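You operate a simulated robot arm through the tools that you are given. There is no shell and no other tool.

You run a simulated two-armed robot. Do the job below in one go: nothing can be reset, and whatever is moved stays where it is left.

JOB
Put both loose steel fittings in the upper drawer and back the regulator off fully.
Fine: small blue cabinet, shut the drawer; shut the dump knob and the holder gate. Set down upright: steel fitting.

Only the result counts: the job must be done as asked and must still hold three seconds after the hand-in. Knocking over, shifting, dropping, spilling or breaking anything else fails it.

ROBOT AND FRAMES
Two 7-joint arms with fingered hands on one trunk that stands fixed in place. Base frame: the origin is at the foot of the trunk, x ahead of it, y to its left, z up. Units: m, degrees, N and s.
The left shoulder is at [0.03, 0.136, 1.28], the right one opposite. Payload 5 kg a hand.
Tool frame (each hand has its own): the origin (TCP) lies between the finger pads and is the grasp point; the fingertips stand 0.042 m ahead of it; z points along the fingers, y is the line along which they close. The gripper opens to 0.208 m. The gripper's body begins 0.119 m behind the TCP. The gripper is a hand of 4 fingers: y runs from the thumb to the fingers, the wrist lies at [0, 0, -0.332] in the tool frame, and closing takes about 1.5 s.
Orientation is told as [roll, pitch, yaw] about the base's x, y, z axes, in that order, counted from this pose: with the fingers straight down and closing along the base's y, the tool's x points along the base's -x, its y along +y and its z along -z.

CONTROLS
- The arms move only by the tool arm_command. It takes "left_increments", "right_increments" or both (then of equal length, played together; a hand with none holds still); each is one flat list of numbers, 7 for each row, row after row: the shift along the base's x, y, z in mm, then the turn, a rotation vector about the base's x, y, z in degrees, then the opening, from 0 (shut) to 1 (fully open). In form: [dx, dy, dz, wx, wy, wz, gripper, dx, dy, dz, wx, wy, wz, gripper, ...]. A call has 1 to 20 rows; each row shifts and turns the commanded pose from where the row before left it. Each row takes 0.2 s and may step no farther than 0.05 m and 8.6 degrees from the row before; otherwise, or with a gripper value out of range, the whole call is refused. A pose out of reach is approached as far as the arm can. The call stops where the force on the tool passes 40 N (or 10 N more than at its start, if that is more) or the arm is blocked; 0.2 s more then pass. Each finger travels about 0.072 m/s and halts on what it meets, pressing with about 25 N; the grip force reading is that of the motor and also rises with nothing between the fingers. The clock runs only during rows and for 0.2 s after the last one: add rows that do not move to give the fingers time. It gives the time, the measured TCP pose, the force on the tool (base axes), the opening and the grip force at its end, in the units of the frame above (readings bear some noise), with the torque about the TCP (base axes, N m) and any sound that the robot's microphone picked up.
- Cameras (640 x 400 px; columns grow to the right, rows downward): "scene" is now at [0.0434, -0.0086, 2.0003]; the picture's right is [-0.10, -0.99, 0.00], its down [-0.80, 0.08, -0.60] and it looks along [0.60, -0.06, -0.80] (base axes); focal length 368 px, centre (320, 200). "left" rides on the left gripper at [-0.101, 0, -0.145] in its tool frame; the picture's right is [0.00, -1.00, 0.00], its down [0.82, 0.00, -0.57] and it looks along [0.57, 0.00, 0.82] (tool axes); focal length 261 px, centre (320, 200). "right" rides on the right gripper at [0.101, 0, -0.145] in its tool frame; the picture's right is [-0.01, 1.00, 0.00], its down [-0.82, 0.00, -0.57] and it looks along [-0.57, 0.00, 0.82] (tool axes); focal length 261 px, centre (320, 200). There is no depth. A picture from a camera that has moved, and an enlarged one, comes with that camera's place and axes in the base frame and with its lens.
- camera(camera): a new picture of that camera. No time passes.
- move_column(by): slides the trunk up (or, below 0, down) by that many m; the arms and the scene camera ride with it, the base frame stays. It gives what a move gives, with no picture.
- set_grasp(shape, hand): the hand has 4 fingers and takes this shape, open, in about a second: jaw (thumb against the fingers, like two jaws); tri (thumb and two fingers); tip (a fingertip pinch); poke (one finger out to press); point (the index stretched); flat (the hand flat); cup (the hand cupped); fist (a fist). The gripper value then closes the fingers along that shape, each until it touches; the sizes above hold for jaw. It gives what a move gives, with no picture.
- pan_tilt(pan, tilt): turns the head with the scene camera to pan (to the left, within 143 degrees either way) and tilt (down, from -29 to 69), counted from straight ahead of the robot. It gives what a move gives.
- enlarge(camera, box): a new picture of the part [left, top, right, bottom] of that camera's present view, enlarged. No time passes.
- sign_off(): hands the job in; it is judged then, once.

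Places have to be worked out from the pictures, the camera data and where the tool is seen. Open the grippers and draw the arms clear of the work before you hand the job in, unless the task says otherwise.

The tools are called as a command line: name --argument value ..., lists and objects as JSON in quotes. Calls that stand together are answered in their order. arm_command: Moves the arms, as the interface text tells. Its arguments: {"type":"object","properties":{"left_increments":{"type":"array","items":{"type":"number"}},"right_increments":{"type":"array","items":{"type":"number"}}},"required":[]} The other tools are called the same way: move_column (by) slides the trunk up or down; set_grasp (shape, hand) gives the hand a shape; pan_tilt (pan, tilt) turns the head that bears the scene camera; camera (camera) takes a picture; enlarge (camera, box) takes an enlarged picture of a part of a camera's view; sign_off () hands the job in.

At the start:

```text
clock: 0.0
left_position: [0.7192, 0.2178, 1.3133]
left_tool_rot: [0.0, 0.1, 0.0]
left_force: [-0.6, -0.5, -1.1]
left_ft_torque: [-0.02, -0.01, 0.01]
left_opening: 0.2076
left_grip_force: 0.0
left_shape: jaw
right_position: [0.7411, -0.4313, 1.3507]
right_tool_rot: [0.1, 0.0, 0.0]
right_force: [0.3, 0.7, -0.9]
right_ft_torque: [-0.01, 0.01, 0.03]
right_opening: 0.2078
right_grip_force: 0.0
right_shape: jaw
trunk travel left (down, up): [-0.3, 0.19]
head pan, tilt: [-5.7, 53.2]
```

scene: 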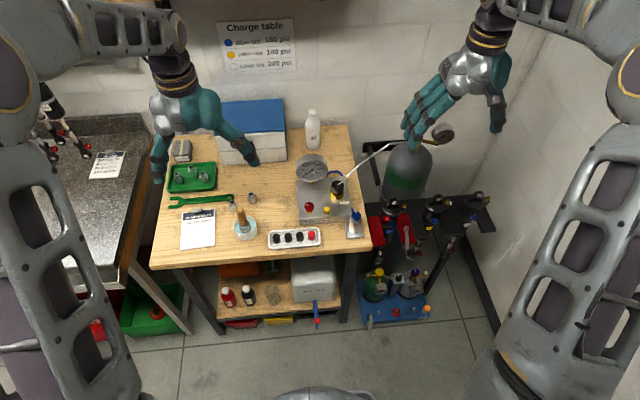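
right: 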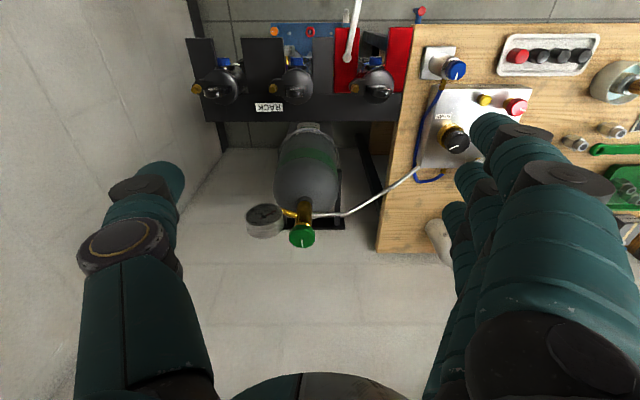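
left: 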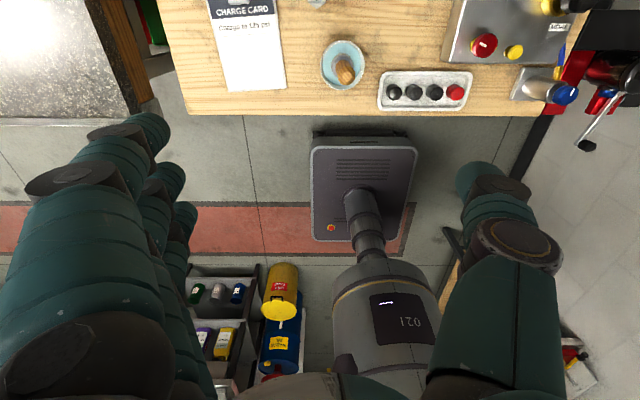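

I start by looking closer at the workbench to identify the fittings, the cabinet, the regulator, the dump knob and the holder gate.

enlarge --camera "scene" --box '[150, 90, 310, 190]'

enlarge --camera "scene" --box '[150, 170, 310, 270]'

enlarge --camera "scene" --box '[260, 150, 420, 250]'

enlarge --camera "scene" --box '[340, 180, 500, 330]'

enlarge --camera "scene" --box '[200, 240, 360, 340]'

```text
4.00 times, centred on (230, 140) of scene
camera zoom: at [0.0434, -0.0086, 2.0003], right [-0.1, -0.99, 0.0], down [-0.8, 0.08, -0.6], along [0.6, -0.06, -0.8], focal length 1473 px, centre (680, 440)
```

zoom: 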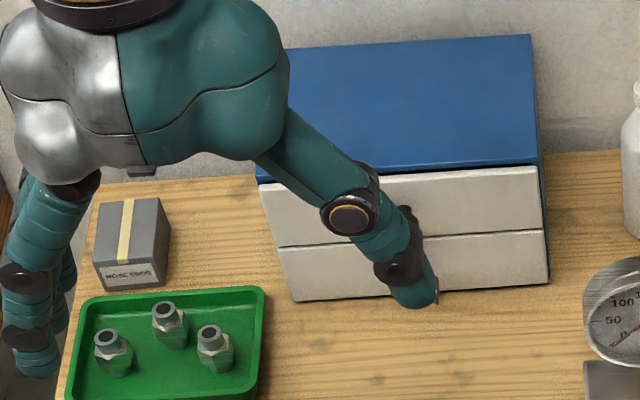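

```text
4.00 times, centred on (230, 220) of scene
camera zoom: at [0.0434, -0.0086, 2.0003], right [-0.1, -0.99, 0.0], down [-0.8, 0.08, -0.6], along [0.6, -0.06, -0.8], focal length 1473 px, centre (680, 120)
```

zoom: 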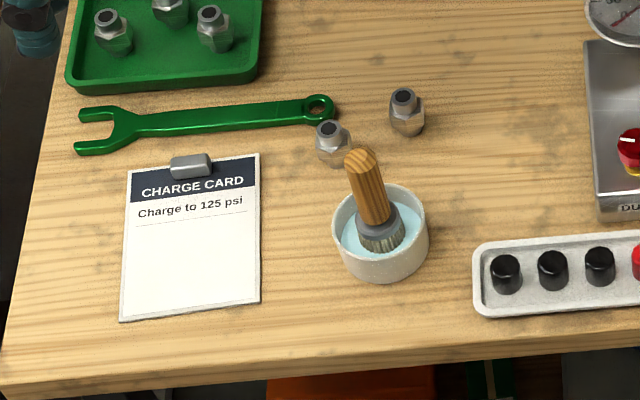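

```text
4.00 times, centred on (340, 200) of scene
camera zoom: at [0.0434, -0.0086, 2.0003], right [-0.1, -0.99, 0.0], down [-0.8, 0.08, -0.6], along [0.6, -0.06, -0.8], focal length 1473 px, centre (240, 200)
```

zoom: 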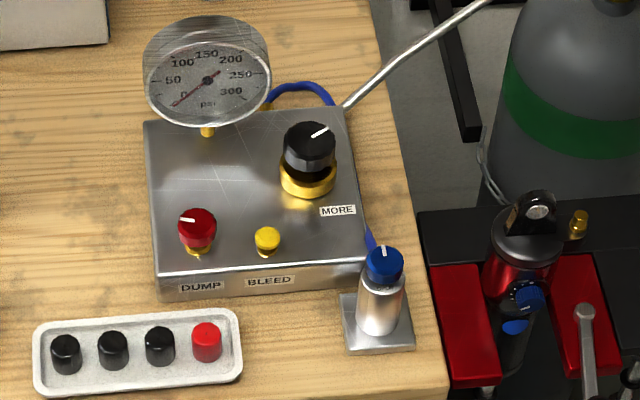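

```text
2.67 times, centred on (420, 255) of scene
camera zoom: at [0.0434, -0.0086, 2.0003], right [-0.1, -0.99, 0.0], down [-0.8, 0.08, -0.6], along [0.6, -0.06, -0.8], focal length 982 px, centre (53, 53)
```

zoom: 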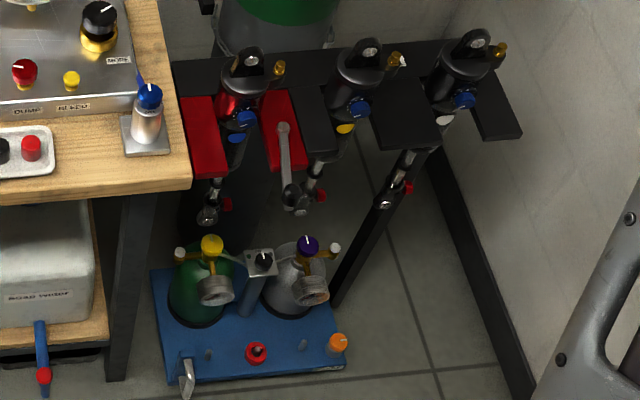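

```text
4.00 times, centred on (280, 290) of scene
camera zoom: at [0.0434, -0.0086, 2.0003], right [-0.1, -0.99, 0.0], down [-0.8, 0.08, -0.6], along [0.6, -0.06, -0.8], focal length 1473 px, centre (480, -160)
```

zoom: 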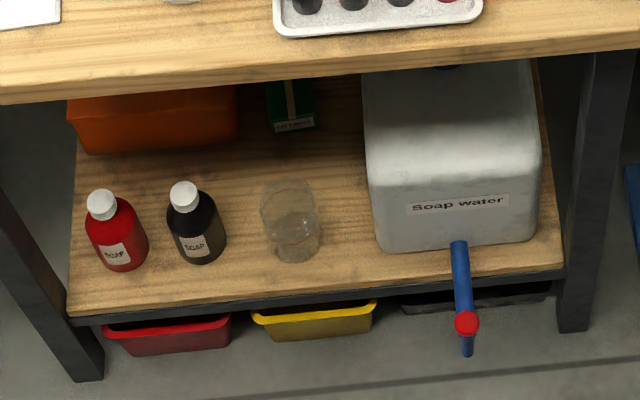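

The two loose fittings are near the brush pot; the cabinet is behind the left hand. Let me look closer at the panel, the rack (possible holder gate) and the tank.

enlarge --camera "scene" --box '[290, 145, 370, 220]'

enlarge --camera "scene" --box '[360, 185, 440, 245]'

enlarge --camera "scene" --box '[355, 240, 445, 330]'

enlarge --camera "right" --box '[400, 20, 640, 180]'

enlarge --camera "right" --box '[180, 0, 420, 150]'

enlarge --camera "scene" --box '[350, 110, 470, 200]'

```text
5.33 times, centred on (330, 182) of scene
camera zoom: at [0.0434, -0.0086, 2.0003], right [-0.1, -0.99, 0.0], down [-0.8, 0.08, -0.6], along [0.6, -0.06, -0.8], focal length 1964 px, centre (267, 293)
```

zoom: 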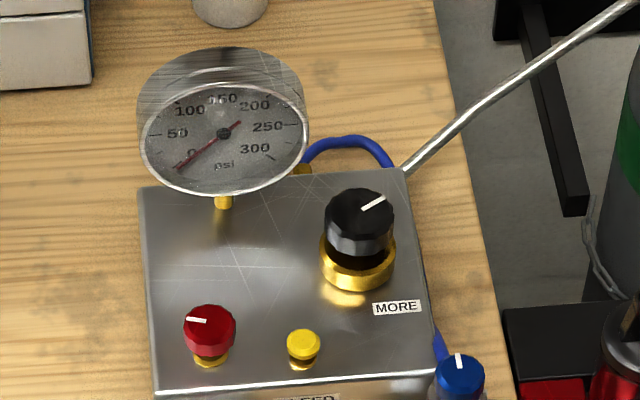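

```text
6.67 times, centred on (400, 215) of scene
camera zoom: at [0.0434, -0.0086, 2.0003], right [-0.1, -0.99, 0.0], down [-0.8, 0.08, -0.6], along [0.6, -0.06, -0.8], focal length 2455 px, centre (-213, 100)
```

zoom: 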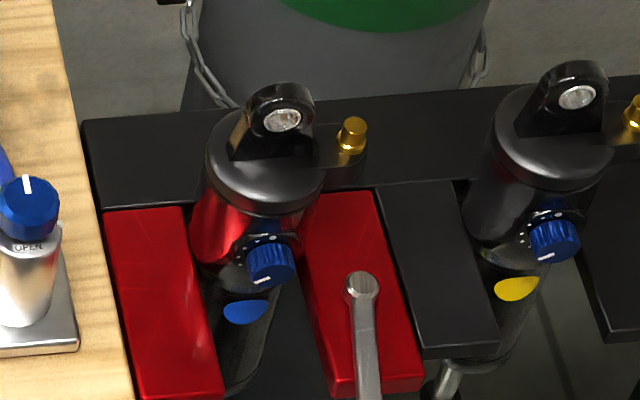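

```text
4.44 times, centred on (400, 285) of scene
camera zoom: at [0.0434, -0.0086, 2.0003], right [-0.1, -0.99, 0.0], down [-0.8, 0.08, -0.6], along [0.6, -0.06, -0.8], focal length 1636 px, centre (-36, -178)
```

zoom: 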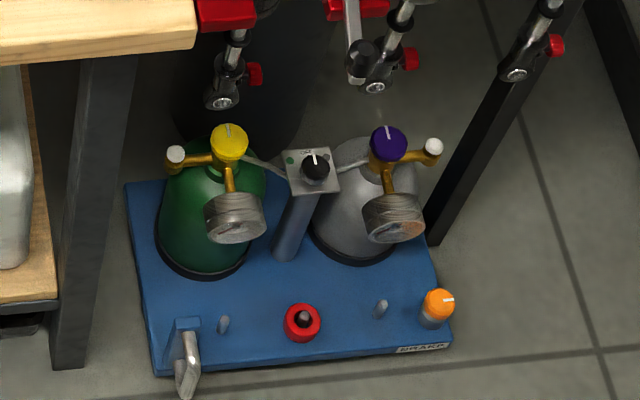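

```text
2.50 times, centred on (520, 100) of right
camera zoom: at [0.6399, -0.4316, 1.497], right [0.01, 1.0, 0.0], down [0.82, 0.0, 0.57], along [0.57, 0.0, -0.82], focal length 652 px, centre (-180, 450)
```

zoom: 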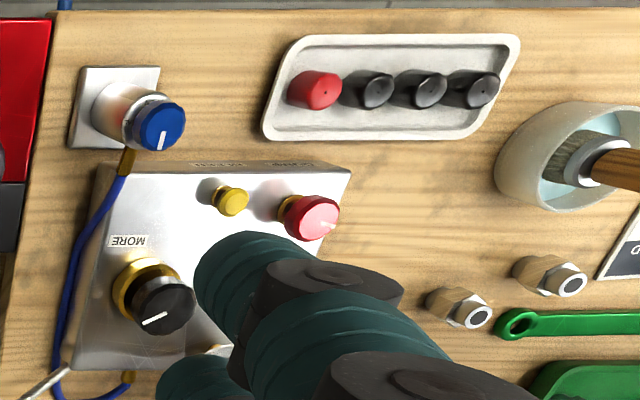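

```text
2.67 times, centred on (300, 75) of right
camera zoom: at [0.6399, -0.4316, 1.497], right [0.01, 1.0, 0.0], down [0.82, 0.0, 0.57], along [0.57, 0.0, -0.82], focal length 695 px, centre (373, 533)
```

zoom: 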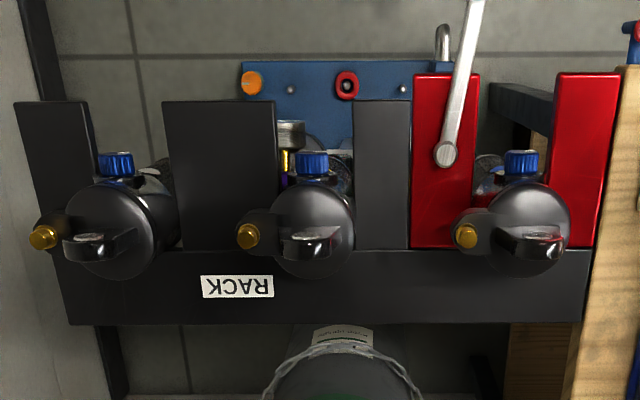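

```text
4.44 times, centred on (410, 155) of scene
camera zoom: at [0.0434, -0.0086, 2.0003], right [-0.1, -0.99, 0.0], down [-0.8, 0.08, -0.6], along [0.6, -0.06, -0.8], focal length 1636 px, centre (-80, 400)
```

zoom: 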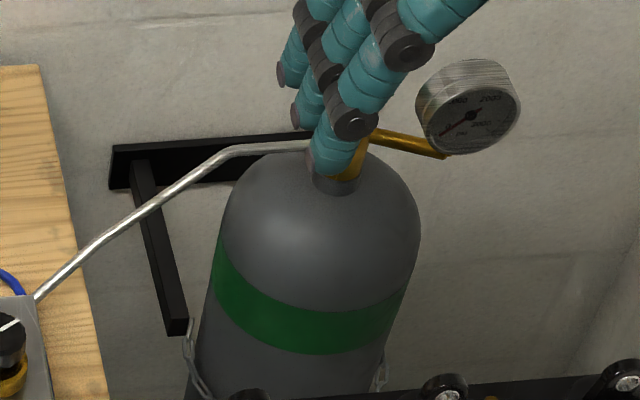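

Triangulating between scene and right cameras puts the fittings around x≈0.88, y≈0.16, with the bench top near z≈0.90. I move the left hand out to the left and the right hand back to uncover the cabinet and panel.

arm_command --left_increments '[-20, 45, 0, 0, 0, 0, 1, -20, 45, 0, 0, 0, 0, 1, -20, 45, 0, 0, 0, 0, 1, -20, 45, 0, 0, 0, 0, 1, -20, 45, 0, 0, 0, 0, 1]' --right_increments '[-20, 0, 0, 0, 0, 0, 1, -20, 0, 0, 0, 0, 0, 1, -20, 0, 0, 0, 0, 0, 1, -20, 0, 0, 0, 0, 0, 1, -20, 0, 0, 0, 0, 0, 1]'

camera --camera "scene"

camera --camera "right"

camera --camera "left"

```text
clock: 1.2
left_position: [0.6185, 0.4454, 1.3127]
left_tool_rot: [0.0, -0.1, -0.2]
left_force: [-0.5, 0.1, 0.5]
left_ft_torque: [-0.01, -0.1, 0.0]
left_opening: 0.2078
left_grip_force: 0.1
left_shape: jaw
right_position: [0.6383, -0.4298, 1.3519]
right_tool_rot: [0.1, -0.1, -0.1]
right_force: [-0.8, 0.1, -0.1]
right_ft_torque: [-0.15, -0.07, 0.0]
right_opening: 0.2077
right_grip_force: 0.0
right_shape: jaw
trunk travel left (down, up): [-0.3, 0.19]
head pan, tilt: [-5.7, 53.2]
```

```text
taken
camera scene: at [0.0411, -0.0066, 2.0004], right [-0.1, -0.99, 0.0], down [-0.8, 0.08, -0.6], along [0.6, -0.06, -0.8], focal length 368 px, centre (320, 200)
```

scene: 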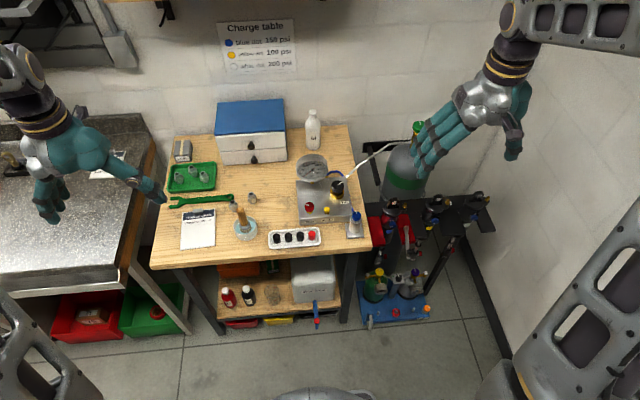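

```text
taken
camera right: at [0.537, -0.4297, 1.4975], right [0.01, 1.0, 0.0], down [0.82, 0.0, 0.57], along [0.57, 0.0, -0.82], focal length 261 px, centre (320, 200)
```

right: 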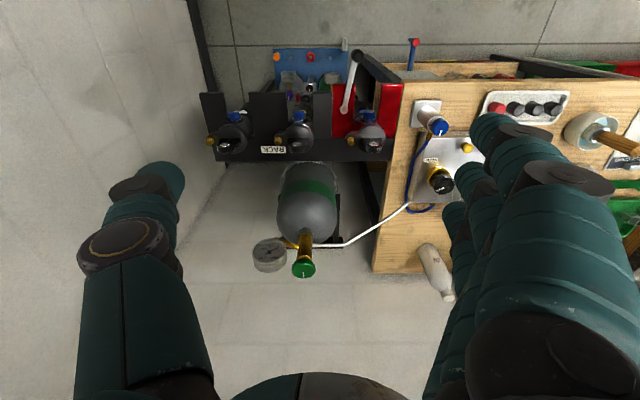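

```text
taken
camera left: at [0.7203, 0.4474, 1.4583], right [0.0, -1.0, 0.0], down [-0.82, 0.0, 0.57], along [-0.57, 0.0, -0.82], focal length 261 px, centre (320, 200)
```

left: 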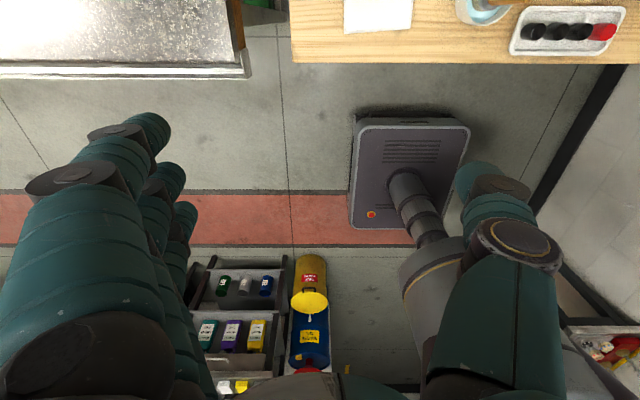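

With the left hand clear, I zoom in on the cabinet, fittings, panel, and rack.

enlarge --camera "scene" --box '[205, 90, 295, 175]'

enlarge --camera "scene" --box '[160, 160, 280, 250]'

enlarge --camera "right" --box '[380, 80, 520, 230]'

enlarge --camera "right" --box '[200, 30, 410, 170]'

enlarge --camera "scene" --box '[290, 180, 370, 255]'

enlarge --camera "scene" --box '[360, 185, 500, 270]'

```text
4.71 times, centred on (250, 132) of scene
camera zoom: at [0.0411, -0.0066, 2.0004], right [-0.1, -0.99, 0.0], down [-0.8, 0.08, -0.6], along [0.6, -0.06, -0.8], focal length 1733 px, centre (649, 518)
```

zoom: 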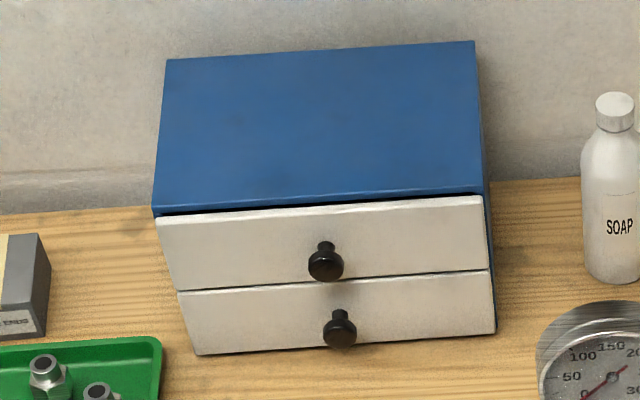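

```text
4.44 times, centred on (220, 205) of scene
camera zoom: at [0.0411, -0.0066, 2.0004], right [-0.1, -0.99, 0.0], down [-0.8, 0.08, -0.6], along [0.6, -0.06, -0.8], focal length 1636 px, centre (764, 178)
```

zoom: 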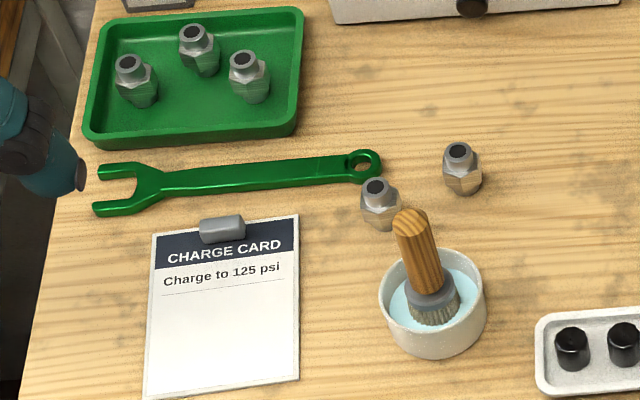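

```text
2.67 times, centred on (450, 155) of right
camera zoom: at [0.537, -0.4297, 1.4975], right [0.01, 1.0, 0.0], down [0.82, 0.0, 0.57], along [0.57, 0.0, -0.82], focal length 695 px, centre (-27, 320)
```

zoom: 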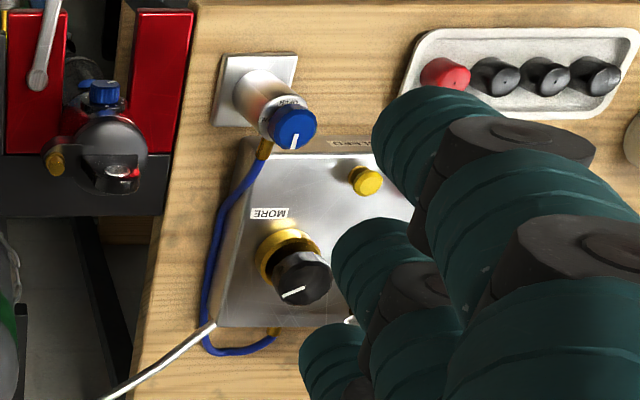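

```text
2.86 times, centred on (305, 100) of right
camera zoom: at [0.537, -0.4297, 1.4975], right [0.01, 1.0, 0.0], down [0.82, 0.0, 0.57], along [0.57, 0.0, -0.82], focal length 745 px, centre (363, 486)
```

zoom: 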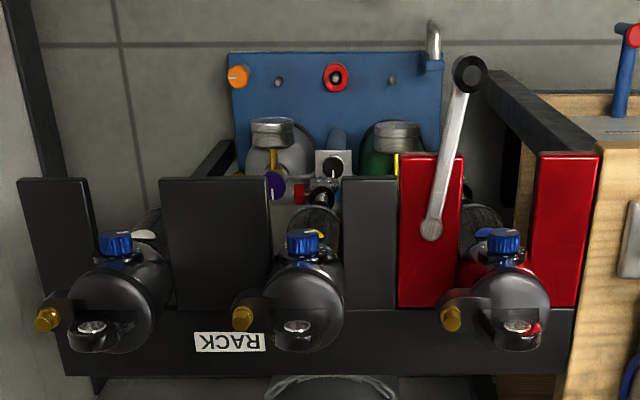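

```text
5.33 times, centred on (330, 218) of scene
camera zoom: at [0.0411, -0.0066, 2.0004], right [-0.1, -0.99, 0.0], down [-0.8, 0.08, -0.6], along [0.6, -0.06, -0.8], focal length 1964 px, centre (267, 107)
```

zoom: 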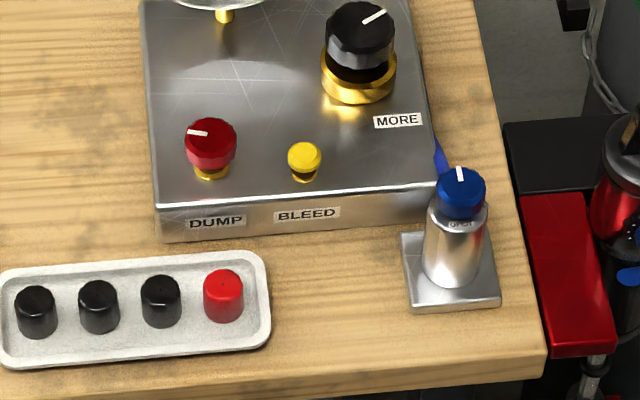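

```text
4.57 times, centred on (430, 228) of scene
camera zoom: at [0.0411, -0.0066, 2.0004], right [-0.1, -0.99, 0.0], down [-0.8, 0.08, -0.6], along [0.6, -0.06, -0.8], focal length 1683 px, centre (-183, 74)
```

zoom: 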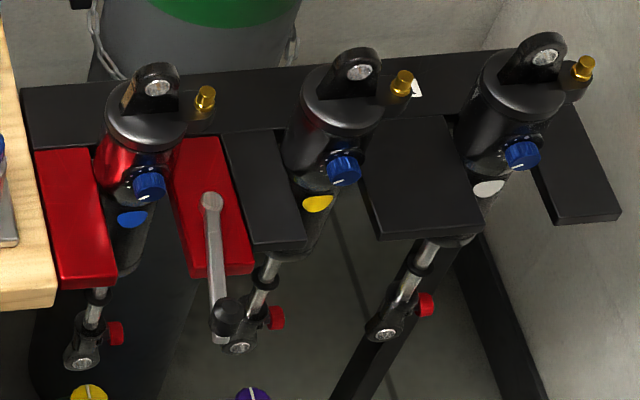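

The scene shows: upper drawer knob at about (1.05, 0.15, 1.02), panel with red DUMP knob ≈(0.79,-0.044,0.97), black regulator ≈(0.855,-0.15,0.99), red holder gate lever pivot ≈(0.71,-0.376,0.90) with ball end ≈(0.60,-0.356,0.92). I bring the right-hand camera over the panel for a closer look.

arm_command --right_increments '[10, 41, -24, 0, 0, 0, 1, 10, 41, -24, 0, 0, 0, 1, 10, 41, -24, 0, 0, 0, 1, 10, 41, -24, 0, 0, 0, 1, 10, 41, -24, 0, 0, 0, 1, 10, 41, -24, 0, 0, 0, 1, 10, 41, -24, 0, 0, 0, 1, 10, 41, -24, 0, 0, 0, 1]'

camera --camera "right"

camera --camera "scene"

```text
clock: 3.0
left_position: [0.6217, 0.4486, 1.3112]
left_tool_rot: [-0.1, 0.1, -0.1]
left_force: [0.4, 1.6, 0.3]
left_ft_torque: [-0.18, 0.05, -0.06]
left_opening: 0.2079
left_grip_force: 0.0
left_shape: jaw
right_position: [0.7218, -0.1042, 1.1594]
right_tool_rot: [-0.1, 0.1, -0.1]
right_force: [1.7, -0.5, -0.1]
right_ft_torque: [0.05, 0.16, -0.03]
right_opening: 0.208
right_grip_force: 0.0
right_shape: jaw
trunk travel left (down, up): [-0.3, 0.19]
head pan, tilt: [-5.7, 53.2]
```

```text
taken
camera right: at [0.6203, -0.1039, 1.3049], right [0.01, 1.0, 0.0], down [0.82, -0.01, 0.57], along [0.57, -0.01, -0.82], focal length 261 px, centre (320, 200)
```

right: 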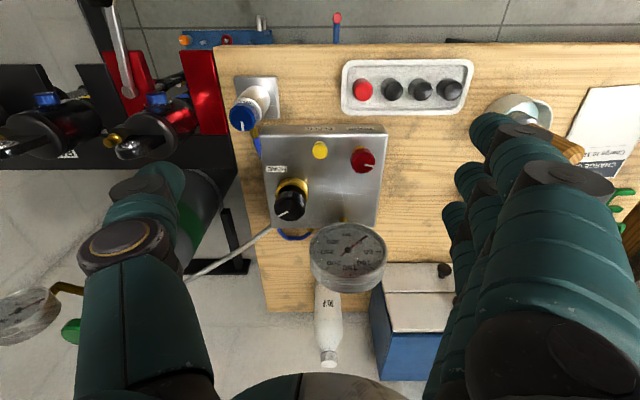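

```text
taken
camera scene: at [0.0453, -0.006, 2.0002], right [-0.1, -0.99, 0.0], down [-0.8, 0.08, -0.6], along [0.6, -0.06, -0.8], focal length 368 px, centre (320, 200)
```

scene: 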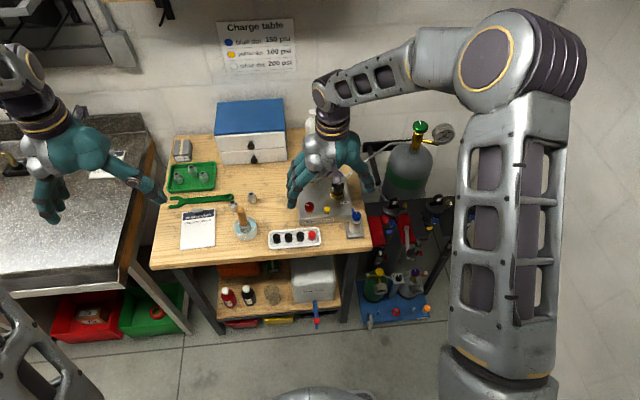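

enlarge --camera "right" --box '[225, 70, 395, 240]'

enlarge --camera "right" --box '[260, 150, 320, 225]'

enlarge --camera "right" --box '[300, 120, 390, 180]'

enlarge --camera "right" --box '[60, 0, 240, 160]'

enlarge --camera "right" --box '[225, 75, 295, 140]'

```text
2.35 times, centred on (310, 155) of right
camera zoom: at [0.6203, -0.1039, 1.3049], right [0.01, 1.0, 0.0], down [0.82, -0.01, 0.57], along [0.57, -0.01, -0.82], focal length 613 px, centre (344, 306)
```

zoom: 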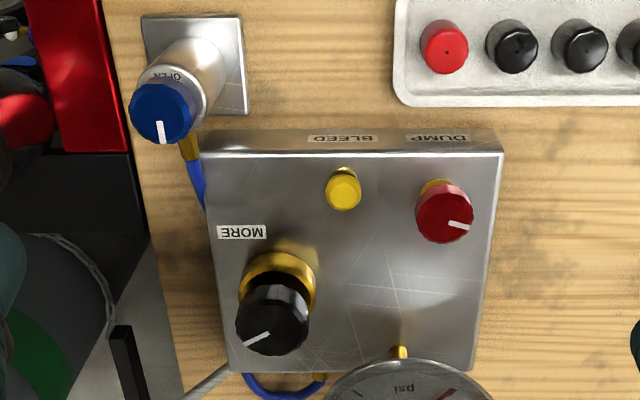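

```text
5.33 times, centred on (290, 188) of right
camera zoom: at [0.6203, -0.1039, 1.3049], right [0.01, 1.0, 0.0], down [0.82, -0.01, 0.57], along [0.57, -0.01, -0.82], focal length 1390 px, centre (480, 267)
```

zoom: 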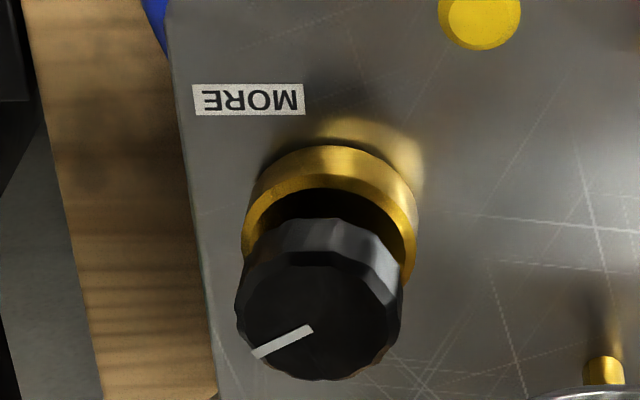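

```text
6.67 times, centred on (345, 150) of right
camera zoom: at [0.6203, -0.1039, 1.3049], right [0.01, 1.0, 0.0], down [0.82, -0.01, 0.57], along [0.57, -0.01, -0.82], focal length 1738 px, centre (153, 533)
```

zoom: 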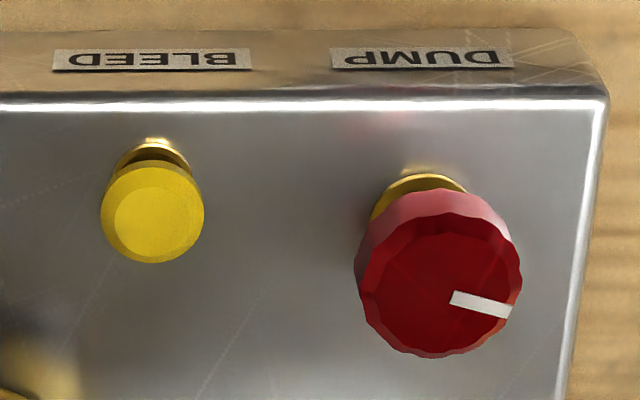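

```text
2.50 times, centred on (150, 80) of right
camera zoom: at [0.6203, -0.1039, 1.3049], right [0.01, 1.0, 0.0], down [0.82, -0.01, 0.57], along [0.57, -0.01, -0.82], focal length 652 px, centre (745, 500)
```

zoom: 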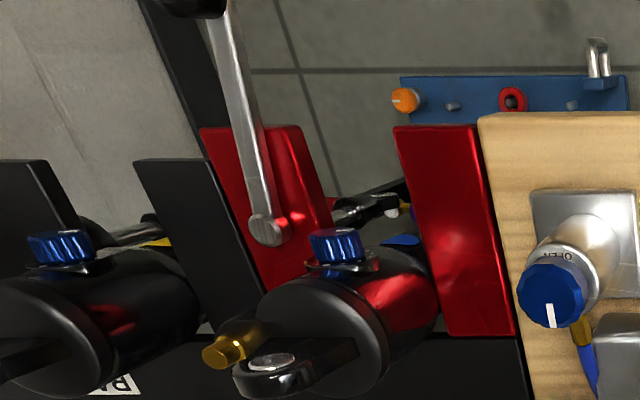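

```text
6.15 times, centred on (260, 108) of right
camera zoom: at [0.6203, -0.1039, 1.3049], right [0.01, 1.0, 0.0], down [0.82, -0.01, 0.57], along [0.57, -0.01, -0.82], focal length 1604 px, centre (689, 769)
```

zoom: 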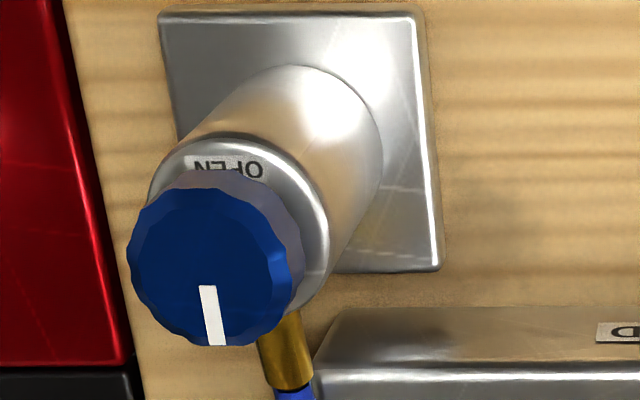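

The panel is level (top ≈0.941). MORE has no arrow, so backing off means counter‑clockwise to the stop; dump shuts clockwise to its stop. I test how the hand shapes look when partly closed, in free air, starting with jaw.

arm_command --right_increments '[0, 0, 0, 0, 0, 0, 0.2, 0, 0, 0, 0, 0, 0, 0.2, 0, 0, 0, 0, 0, 0, 0.2, 0, 0, 0, 0, 0, 0, 0.2, 0, 0, 0, 0, 0, 0, 0.2, 0, 0, 0, 0, 0, 0, 0.2, 0, 0, 0, 0, 0, 0, 0.2]'

camera --camera "right"

set_grasp --hand "right" --shape "tip"

camera --camera "right"

```text
clock: 4.6
left_position: [0.6209, 0.4458, 1.3129]
left_tool_rot: [0.0, 0.0, 0.1]
left_force: [0.3, 0.2, 0.9]
left_ft_torque: [-0.02, 0.01, -0.06]
left_opening: 0.2083
left_grip_force: 0.1
left_shape: jaw
right_position: [0.7202, -0.105, 1.1599]
right_tool_rot: [0.0, -0.1, 0.0]
right_force: [-0.8, -1.0, 0.3]
right_ft_torque: [0.01, -0.04, -0.03]
right_opening: 0.0422
right_grip_force: 0.0
right_shape: jaw
trunk travel left (down, up): [-0.3, 0.19]
head pan, tilt: [-5.7, 53.2]
```

```text
taken
camera right: at [0.6189, -0.1051, 1.3058], right [0.01, 1.0, 0.0], down [0.82, 0.0, 0.57], along [0.57, 0.0, -0.82], focal length 261 px, centre (320, 200)
```

right: 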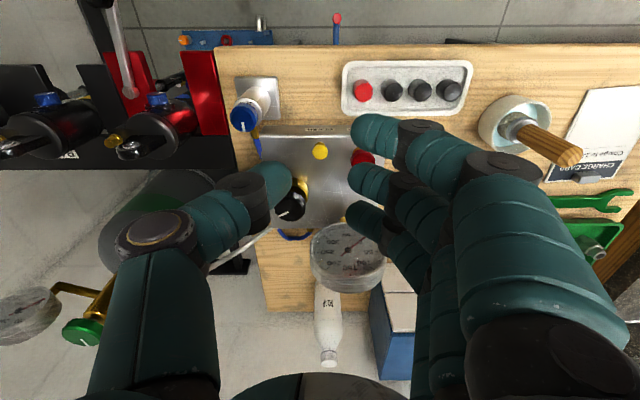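

```text
clock: 5.5
left_position: [0.6197, 0.4459, 1.3125]
left_tool_rot: [0.1, -0.1, 0.0]
left_force: [-0.3, 0.4, 0.0]
left_ft_torque: [0.0, -0.01, 0.03]
left_opening: 0.2079
left_grip_force: 0.2
left_shape: jaw
right_position: [0.721, -0.105, 1.1601]
right_tool_rot: [0.0, 0.0, 0.0]
right_force: [0.5, -0.1, -0.9]
right_ft_torque: [0.0, 0.03, 0.02]
right_opening: 0.2078
right_grip_force: 0.1
right_shape: tip
trunk travel left (down, up): [-0.3, 0.19]
head pan, tilt: [-5.7, 53.2]
```

```text
taken
camera right: at [0.619, -0.1051, 1.3058], right [0.01, 1.0, 0.0], down [0.82, 0.0, 0.57], along [0.57, 0.0, -0.82], focal length 261 px, centre (320, 200)
```

right: 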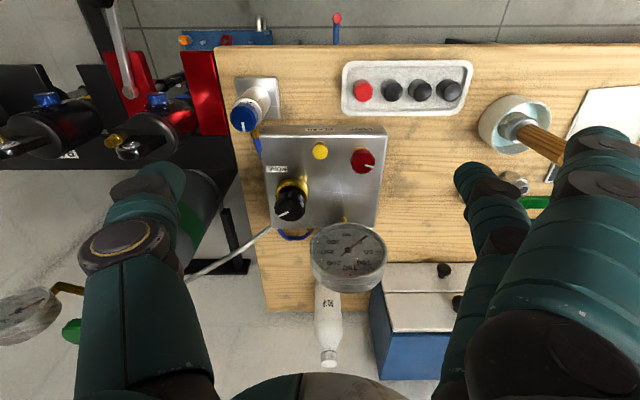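

Jaw spreads three fingers about ±0.045 m; the tip shape seems to pinch with one finger. I close the tip shape partly to see it.

arm_command --right_increments '[0, 0, 0, 0, 0, 0, 0.2, 0, 0, 0, 0, 0, 0, 0.2, 0, 0, 0, 0, 0, 0, 0.2, 0, 0, 0, 0, 0, 0, 0.2, 0, 0, 0, 0, 0, 0, 0.2, 0, 0, 0, 0, 0, 0, 0.2, 0, 0, 0, 0, 0, 0, 0.2]'

camera --camera "right"

enlarge --camera "scene" --box '[270, 90, 400, 230]'

set_grasp --hand "right" --shape "tri"

arm_command --right_increments '[0, 0, 0, 0, 0, 0, 0.2, 0, 0, 0, 0, 0, 0, 0.2, 0, 0, 0, 0, 0, 0, 0.2, 0, 0, 0, 0, 0, 0, 0.2, 0, 0, 0, 0, 0, 0, 0.2, 0, 0, 0, 0, 0, 0, 0.2, 0, 0, 0, 0, 0, 0, 0.2]'

camera --camera "right"

```text
clock: 7.1
left_position: [0.6201, 0.4464, 1.3118]
left_tool_rot: [0.0, 0.0, 0.0]
left_force: [-0.1, 0.0, 1.3]
left_ft_torque: [-0.01, 0.01, -0.01]
left_opening: 0.2078
left_grip_force: 0.0
left_shape: jaw
right_position: [0.7185, -0.1047, 1.16]
right_tool_rot: [0.1, 0.0, 0.0]
right_force: [-1.6, -0.4, 0.4]
right_ft_torque: [-0.04, -0.02, 0.0]
right_opening: 0.0424
right_grip_force: 0.0
right_shape: tip
trunk travel left (down, up): [-0.3, 0.19]
head pan, tilt: [-5.7, 53.2]
```

```text
taken
camera right: at [0.6189, -0.1051, 1.3058], right [0.01, 1.0, 0.0], down [0.82, 0.0, 0.57], along [0.57, 0.0, -0.82], focal length 261 px, centre (320, 200)
```

right: 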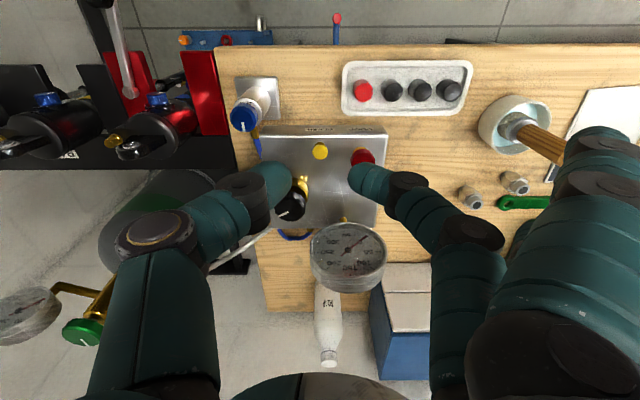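

```text
2.86 times, centred on (335, 160) of scene
camera zoom: at [0.0434, -0.0084, 2.0003], right [-0.1, -0.99, 0.0], down [-0.8, 0.08, -0.6], along [0.6, -0.06, -0.8], focal length 1052 px, centre (277, 314)
```

zoom: 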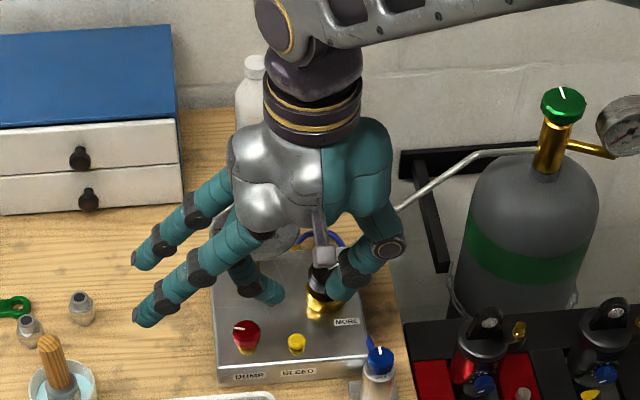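

```text
clock: 8.0
left_position: [0.6204, 0.4463, 1.3133]
left_tool_rot: [0.0, 0.0, 0.0]
left_force: [-0.3, -0.1, 0.1]
left_ft_torque: [0.0, 0.01, 0.0]
left_opening: 0.2078
left_grip_force: 0.1
left_shape: jaw
right_position: [0.7196, -0.1043, 1.1602]
right_tool_rot: [0.0, 0.0, 0.0]
right_force: [0.3, 0.0, 0.1]
right_ft_torque: [0.02, -0.03, -0.01]
right_opening: 0.2079
right_grip_force: 0.1
right_shape: tri
trunk travel left (down, up): [-0.3, 0.19]
head pan, tilt: [-5.7, 53.2]
```

```text
clock: 9.6
left_position: [0.6193, 0.4465, 1.3133]
left_tool_rot: [0.0, 0.0, 0.1]
left_force: [0.0, -0.4, 0.1]
left_ft_torque: [0.02, -0.04, 0.01]
left_opening: 0.2078
left_grip_force: 0.1
left_shape: jaw
right_position: [0.7187, -0.1052, 1.1595]
right_tool_rot: [0.0, 0.0, 0.0]
right_force: [0.2, -0.4, -0.1]
right_ft_torque: [-0.01, -0.04, 0.02]
right_opening: 0.0424
right_grip_force: 0.1
right_shape: tri
trunk travel left (down, up): [-0.3, 0.19]
head pan, tilt: [-5.7, 53.2]
```

```text
taken
camera right: at [0.6189, -0.1051, 1.3058], right [0.01, 1.0, 0.0], down [0.82, 0.0, 0.57], along [0.57, 0.0, -0.82], focal length 261 px, centre (320, 200)
```

right: 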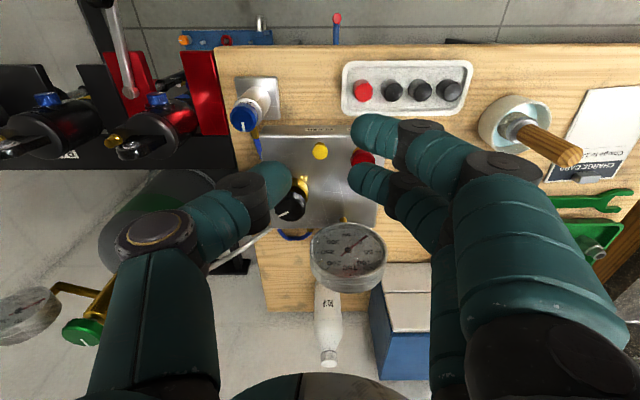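

Tip uses thumb+middle with others splayed; jaw keeps all fingers together, which is better. I set jaw, move above the regulator knob (≈0.856,-0.150) at a safe height, and test a +80° yaw of the wrist.

set_grasp --hand "right" --shape "jaw"

arm_command --right_increments '[34, -11.5, 5, 0, 0, 0, 0.4, 34, -11.5, 5, 0, 0, 0, 0.4, 34, -11.5, 0, 0, 0, 0, 0.4, 34, -11.5, 0, 0, 0, 0, 0.4, 0, 0, 0, 0, 0, 8, 0.4, 0, 0, 0, 0, 0, 8, 0.4, 0, 0, 0, 0, 0, 8, 0.4, 0, 0, 0, 0, 0, 8, 0.4, 0, 0, 0, 0, 0, 8, 0.4, 0, 0, 0, 0, 0, 8, 0.4, 0, 0, 0, 0, 0, 8, 0.4, 0, 0, 0, 0, 0, 8, 0.4, 0, 0, 0, 0, 0, 8, 0.4, 0, 0, 0, 0, 0, 8, 0.4]'

camera --camera "right"

camera --camera "scene"

```text
clock: 10.5
left_position: [0.6189, 0.4463, 1.3133]
left_tool_rot: [0.0, 0.0, 0.0]
left_force: [-0.1, 0.7, -0.1]
left_ft_torque: [0.0, 0.01, 0.0]
left_opening: 0.208
left_grip_force: 0.0
left_shape: jaw
right_position: [0.7188, -0.1053, 1.159]
right_tool_rot: [0.0, 0.1, -0.1]
right_force: [-0.1, -0.8, 0.6]
right_ft_torque: [0.01, -0.02, 0.01]
right_opening: 0.2081
right_grip_force: 0.1
right_shape: jaw
trunk travel left (down, up): [-0.3, 0.19]
head pan, tilt: [-5.7, 53.2]
```

```text
clock: 13.5
left_position: [0.6211, 0.4452, 1.3127]
left_tool_rot: [-0.1, 0.0, -0.1]
left_force: [-1.0, 0.5, 0.8]
left_ft_torque: [0.01, -0.02, 0.01]
left_opening: 0.208
left_grip_force: 0.0
left_shape: jaw
right_position: [0.8572, -0.1487, 1.1687]
right_tool_rot: [0.2, 0.0, 80.1]
right_force: [-0.5, 0.4, 0.6]
right_ft_torque: [-0.01, 0.0, 0.03]
right_opening: 0.0839
right_grip_force: 0.0
right_shape: jaw
trunk travel left (down, up): [-0.3, 0.19]
head pan, tilt: [-5.7, 53.2]
```

```text
taken
camera right: at [0.8389, -0.2494, 1.315], right [-0.98, 0.18, 0.0], down [0.15, 0.81, 0.57], along [0.1, 0.56, -0.82], focal length 261 px, centre (320, 200)
```

right: 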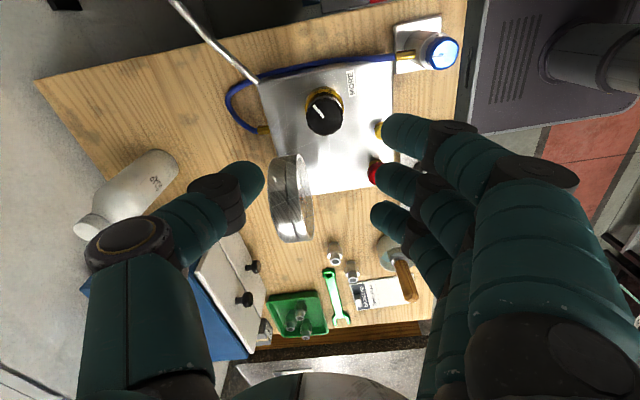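

```text
taken
camera scene: at [0.0436, -0.0086, 2.0003], right [-0.1, -0.99, 0.0], down [-0.8, 0.08, -0.6], along [0.6, -0.06, -0.8], focal length 368 px, centre (320, 200)
```

scene: 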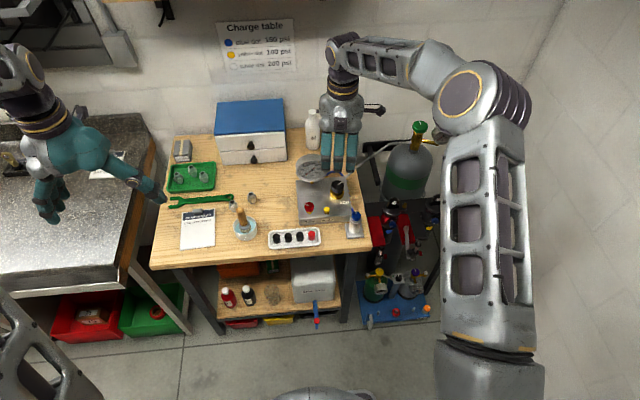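

Yaw reach is fine. I zoom in to refine the knob's location from this second viewpoint.

enlarge --camera "right" --box '[250, 50, 410, 210]'

enlarge --camera "scene" --box '[285, 100, 385, 230]'

```text
2.50 times, centred on (330, 130) of right
camera zoom: at [0.8389, -0.2494, 1.315], right [-0.98, 0.18, 0.0], down [0.15, 0.81, 0.57], along [0.1, 0.56, -0.82], focal length 652 px, centre (295, 375)
```

zoom: 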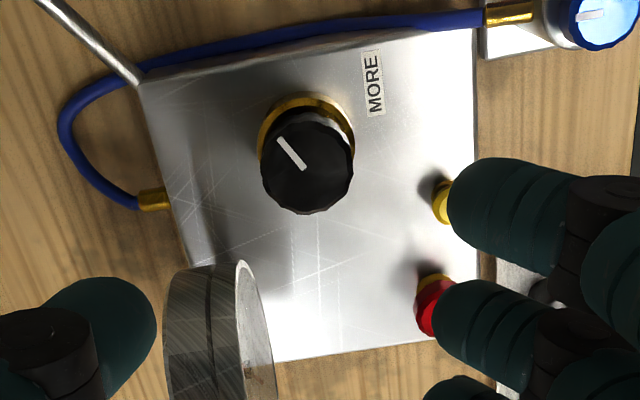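

```text
3.08 times, centred on (335, 165) of scene
camera zoom: at [0.0436, -0.0086, 2.0003], right [-0.1, -0.99, 0.0], down [-0.8, 0.08, -0.6], along [0.6, -0.06, -0.8], focal length 1133 px, centre (274, 308)
```

zoom: 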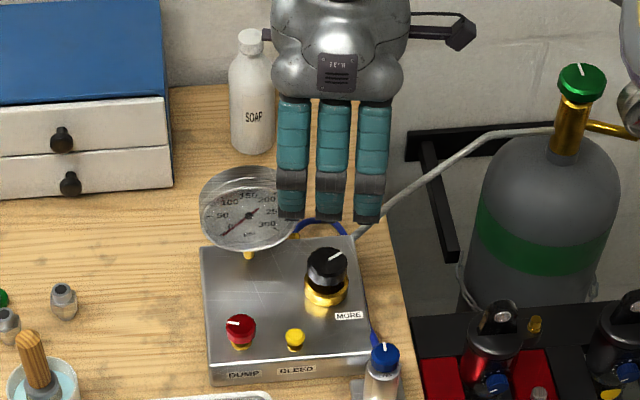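

Knob axis estimate is (0.854, -0.1495), top ≈0.99. I turn to yaw 40° above the knob, descend to TCP z≈1.003 (tips just above the panel) with the fingers open 0.083 m.

arm_command --right_increments '[-3, -1, 0, 0, 0, -8, 0.4, 0, 0, 0, 0, 0, -8, 0.4, 0, 0, 0, 0, 0, -8, 0.4, 0, 0, 0, 0, 0, -8, 0.4, 0, 0, 0, 0, 0, -8, 0.4, 0, 0, -30, 0, 0, 0, 0.4, 0, 0, -30, 0, 0, 0, 0.4, 0, 0, -30, 0, 0, 0, 0.4, 0, 0, -30, 0, 0, 0, 0.4, 0, 0, -25, 0, 0, 0, 0.4, 0, 0, -20, 0, 0, 0, 0.4]'

camera --camera "right"

enlarge --camera "scene" --box '[265, 100, 385, 240]'

```text
clock: 15.9
left_position: [0.6215, 0.4455, 1.3115]
left_tool_rot: [0.0, 0.0, 0.0]
left_force: [0.1, -0.3, -0.7]
left_ft_torque: [-0.01, 0.03, -0.02]
left_opening: 0.2078
left_grip_force: 0.0
left_shape: jaw
right_position: [0.8544, -0.1525, 1.003]
right_tool_rot: [-0.1, -0.1, 39.9]
right_force: [0.7, -0.4, 0.6]
right_ft_torque: [0.06, 0.11, -0.01]
right_opening: 0.0841
right_grip_force: 0.1
right_shape: jaw
trunk travel left (down, up): [-0.3, 0.19]
head pan, tilt: [-5.7, 53.2]
```

```text
taken
camera right: at [0.7775, -0.2171, 1.1498], right [-0.64, 0.77, 0.0], down [0.63, 0.52, 0.57], along [0.44, 0.36, -0.82], focal length 261 px, centre (320, 200)
```

right: 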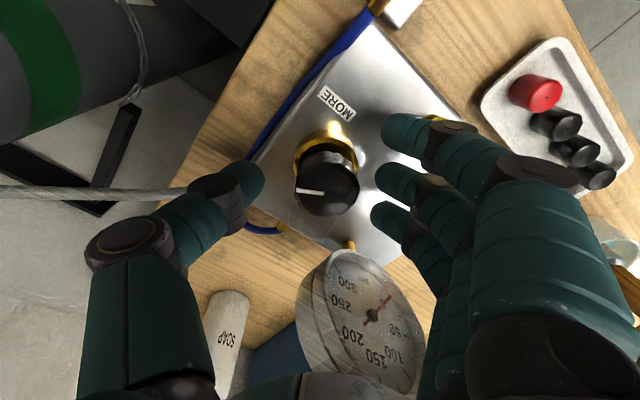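

```text
2.86 times, centred on (325, 170) of scene
camera zoom: at [0.0444, -0.0087, 2.0002], right [-0.1, -0.99, 0.0], down [-0.8, 0.08, -0.6], along [0.6, -0.06, -0.8], focal length 1052 px, centre (306, 286)
```

zoom: 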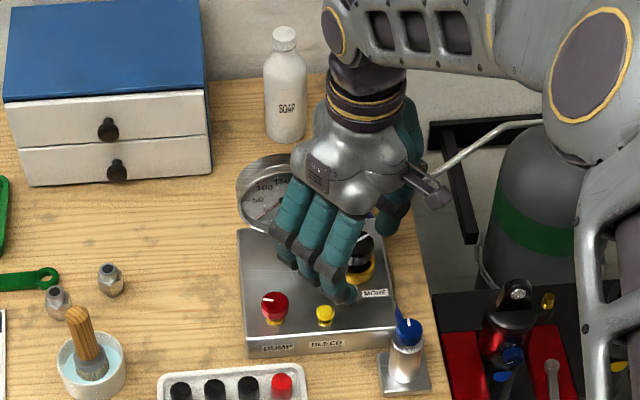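

Knob sits between thumb and fingers, about 4 mm toward the finger side. I shift by that and close on the knob to check grip.

arm_command --right_increments '[-2, 3, 0, 0, 0, 0, 0.4, 0, 0, 0, 0, 0, 0, 0.1, 0, 0, 0, 0, 0, 0, 0.1, 0, 0, 0, 0, 0, 0, 0.1, 0, 0, 0, 0, 0, 0, 0.1, 0, 0, 0, 0, 0, 0, 0.1]'

camera --camera "right"

```text
clock: 17.3
left_position: [0.6215, 0.4457, 1.3131]
left_tool_rot: [0.0, 0.0, 0.1]
left_force: [-0.9, -0.4, 0.0]
left_ft_torque: [-0.03, -0.03, -0.02]
left_opening: 0.208
left_grip_force: 0.1
left_shape: jaw
right_position: [0.8534, -0.1489, 1.0037]
right_tool_rot: [-0.1, 0.0, 39.9]
right_force: [7.1, -5.5, -1.5]
right_ft_torque: [0.04, -0.08, 0.06]
right_opening: 0.0199
right_grip_force: 25.4
right_shape: jaw
trunk travel left (down, up): [-0.3, 0.19]
head pan, tilt: [-5.7, 53.2]
```

```text
taken
camera right: at [0.7757, -0.2143, 1.1492], right [-0.64, 0.77, 0.0], down [0.63, 0.52, 0.57], along [0.44, 0.36, -0.82], focal length 261 px, centre (320, 200)
```

right: 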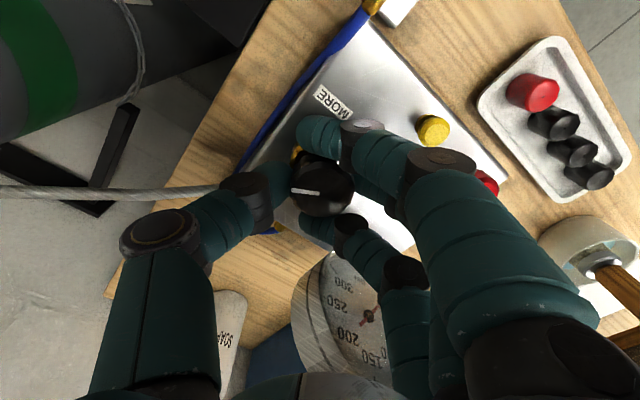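

The thumb and middle finger hold the knob (25 N). I shift 2 mm toward the thumb side to relax the lateral load and turn counter‑clockwise 40° to see the response.

arm_command --right_increments '[1, -1.2, 0, 0, 0, 4, 0.1, 0, 0, 0, 0, 0, 8, 0.1, 0, 0, 0, 0, 0, 8, 0.1, 0, 0, 0, 0, 0, 8, 0.1, 0, 0, 0, 0, 0, 8, 0.1, 0, 0, 0, 0, 0, 8, 0.1]'

camera --camera "right"

```text
clock: 18.7
left_position: [0.6196, 0.4466, 1.3109]
left_tool_rot: [0.0, 0.1, 0.0]
left_force: [0.7, 0.2, 0.8]
left_ft_torque: [0.02, 0.01, -0.04]
left_opening: 0.2079
left_grip_force: 0.1
left_shape: jaw
right_position: [0.8522, -0.1477, 1.004]
right_tool_rot: [0.1, 0.0, 84.0]
right_force: [4.6, 6.0, -3.3]
right_ft_torque: [0.28, 0.25, -0.14]
right_opening: 0.0195
right_grip_force: 24.6
right_shape: jaw
trunk travel left (down, up): [-0.3, 0.19]
head pan, tilt: [-5.7, 53.2]
```

```text
taken
camera right: at [0.8421, -0.2484, 1.1494], right [-0.99, 0.11, 0.0], down [0.09, 0.82, 0.57], along [0.06, 0.57, -0.82], focal length 261 px, centre (320, 200)
```

right: 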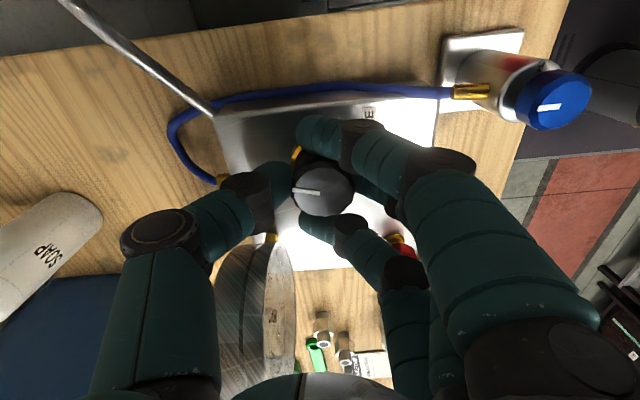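

The knob line moved with the hand, so it turned ~44° counter‑clockwise. I do another stroke: open, rotate back 48°, regrip, turn 48°.

arm_command --right_increments '[0, 0, 0, 0, 0, 0, 0.4, 0, 0, 0, 0, 0, 0, 0.4, 0, 0, 0, 0, 0, -8, 0.4, 0, 0, 0, 0, 0, -8, 0.4, 0, 0, 0, 0, 0, -8, 0.4, 0, 0, 0, 0, 0, -8, 0.4, 0, 0, 0, 0, 0, -8, 0.4, 0, 0, 0, 0, 0, -8, 0.4, 0, 0, 0, 0, 0, 0, 0.1, 0, 0, 0, 0, 0, 0, 0.1, 0, 0, 0, 0, 0, 0, 0.1, 0, 0, 0, 0, 0, 8, 0.1, 0, 0, 0, 0, 0, 8, 0.1, 0, 0, 0, 0, 0, 8, 0.1, 0, 0, 0, 0, 0, 8, 0.1, 0, 0, 0, 0, 0, 8, 0.1, 0, 0, 0, 0, 0, 8, 0.1]'

camera --camera "right"

```text
clock: 22.3
left_position: [0.6208, 0.447, 1.3131]
left_tool_rot: [-0.1, -0.1, 0.1]
left_force: [-0.4, 0.2, 0.1]
left_ft_torque: [0.01, -0.02, 0.01]
left_opening: 0.2078
left_grip_force: 0.1
left_shape: jaw
right_position: [0.8547, -0.1491, 1.0054]
right_tool_rot: [0.0, -0.1, 84.1]
right_force: [9.1, 0.3, 0.1]
right_ft_torque: [0.07, -0.22, -0.37]
right_opening: 0.0188
right_grip_force: 24.8
right_shape: jaw
trunk travel left (down, up): [-0.3, 0.19]
head pan, tilt: [-5.7, 53.2]
```

```text
taken
camera right: at [0.843, -0.2489, 1.1501], right [-0.99, 0.11, 0.0], down [0.09, 0.82, 0.57], along [0.06, 0.57, -0.82], focal length 261 px, centre (320, 200)
```

right: 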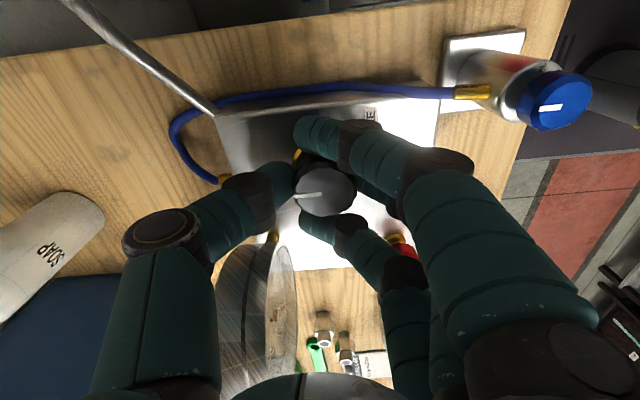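

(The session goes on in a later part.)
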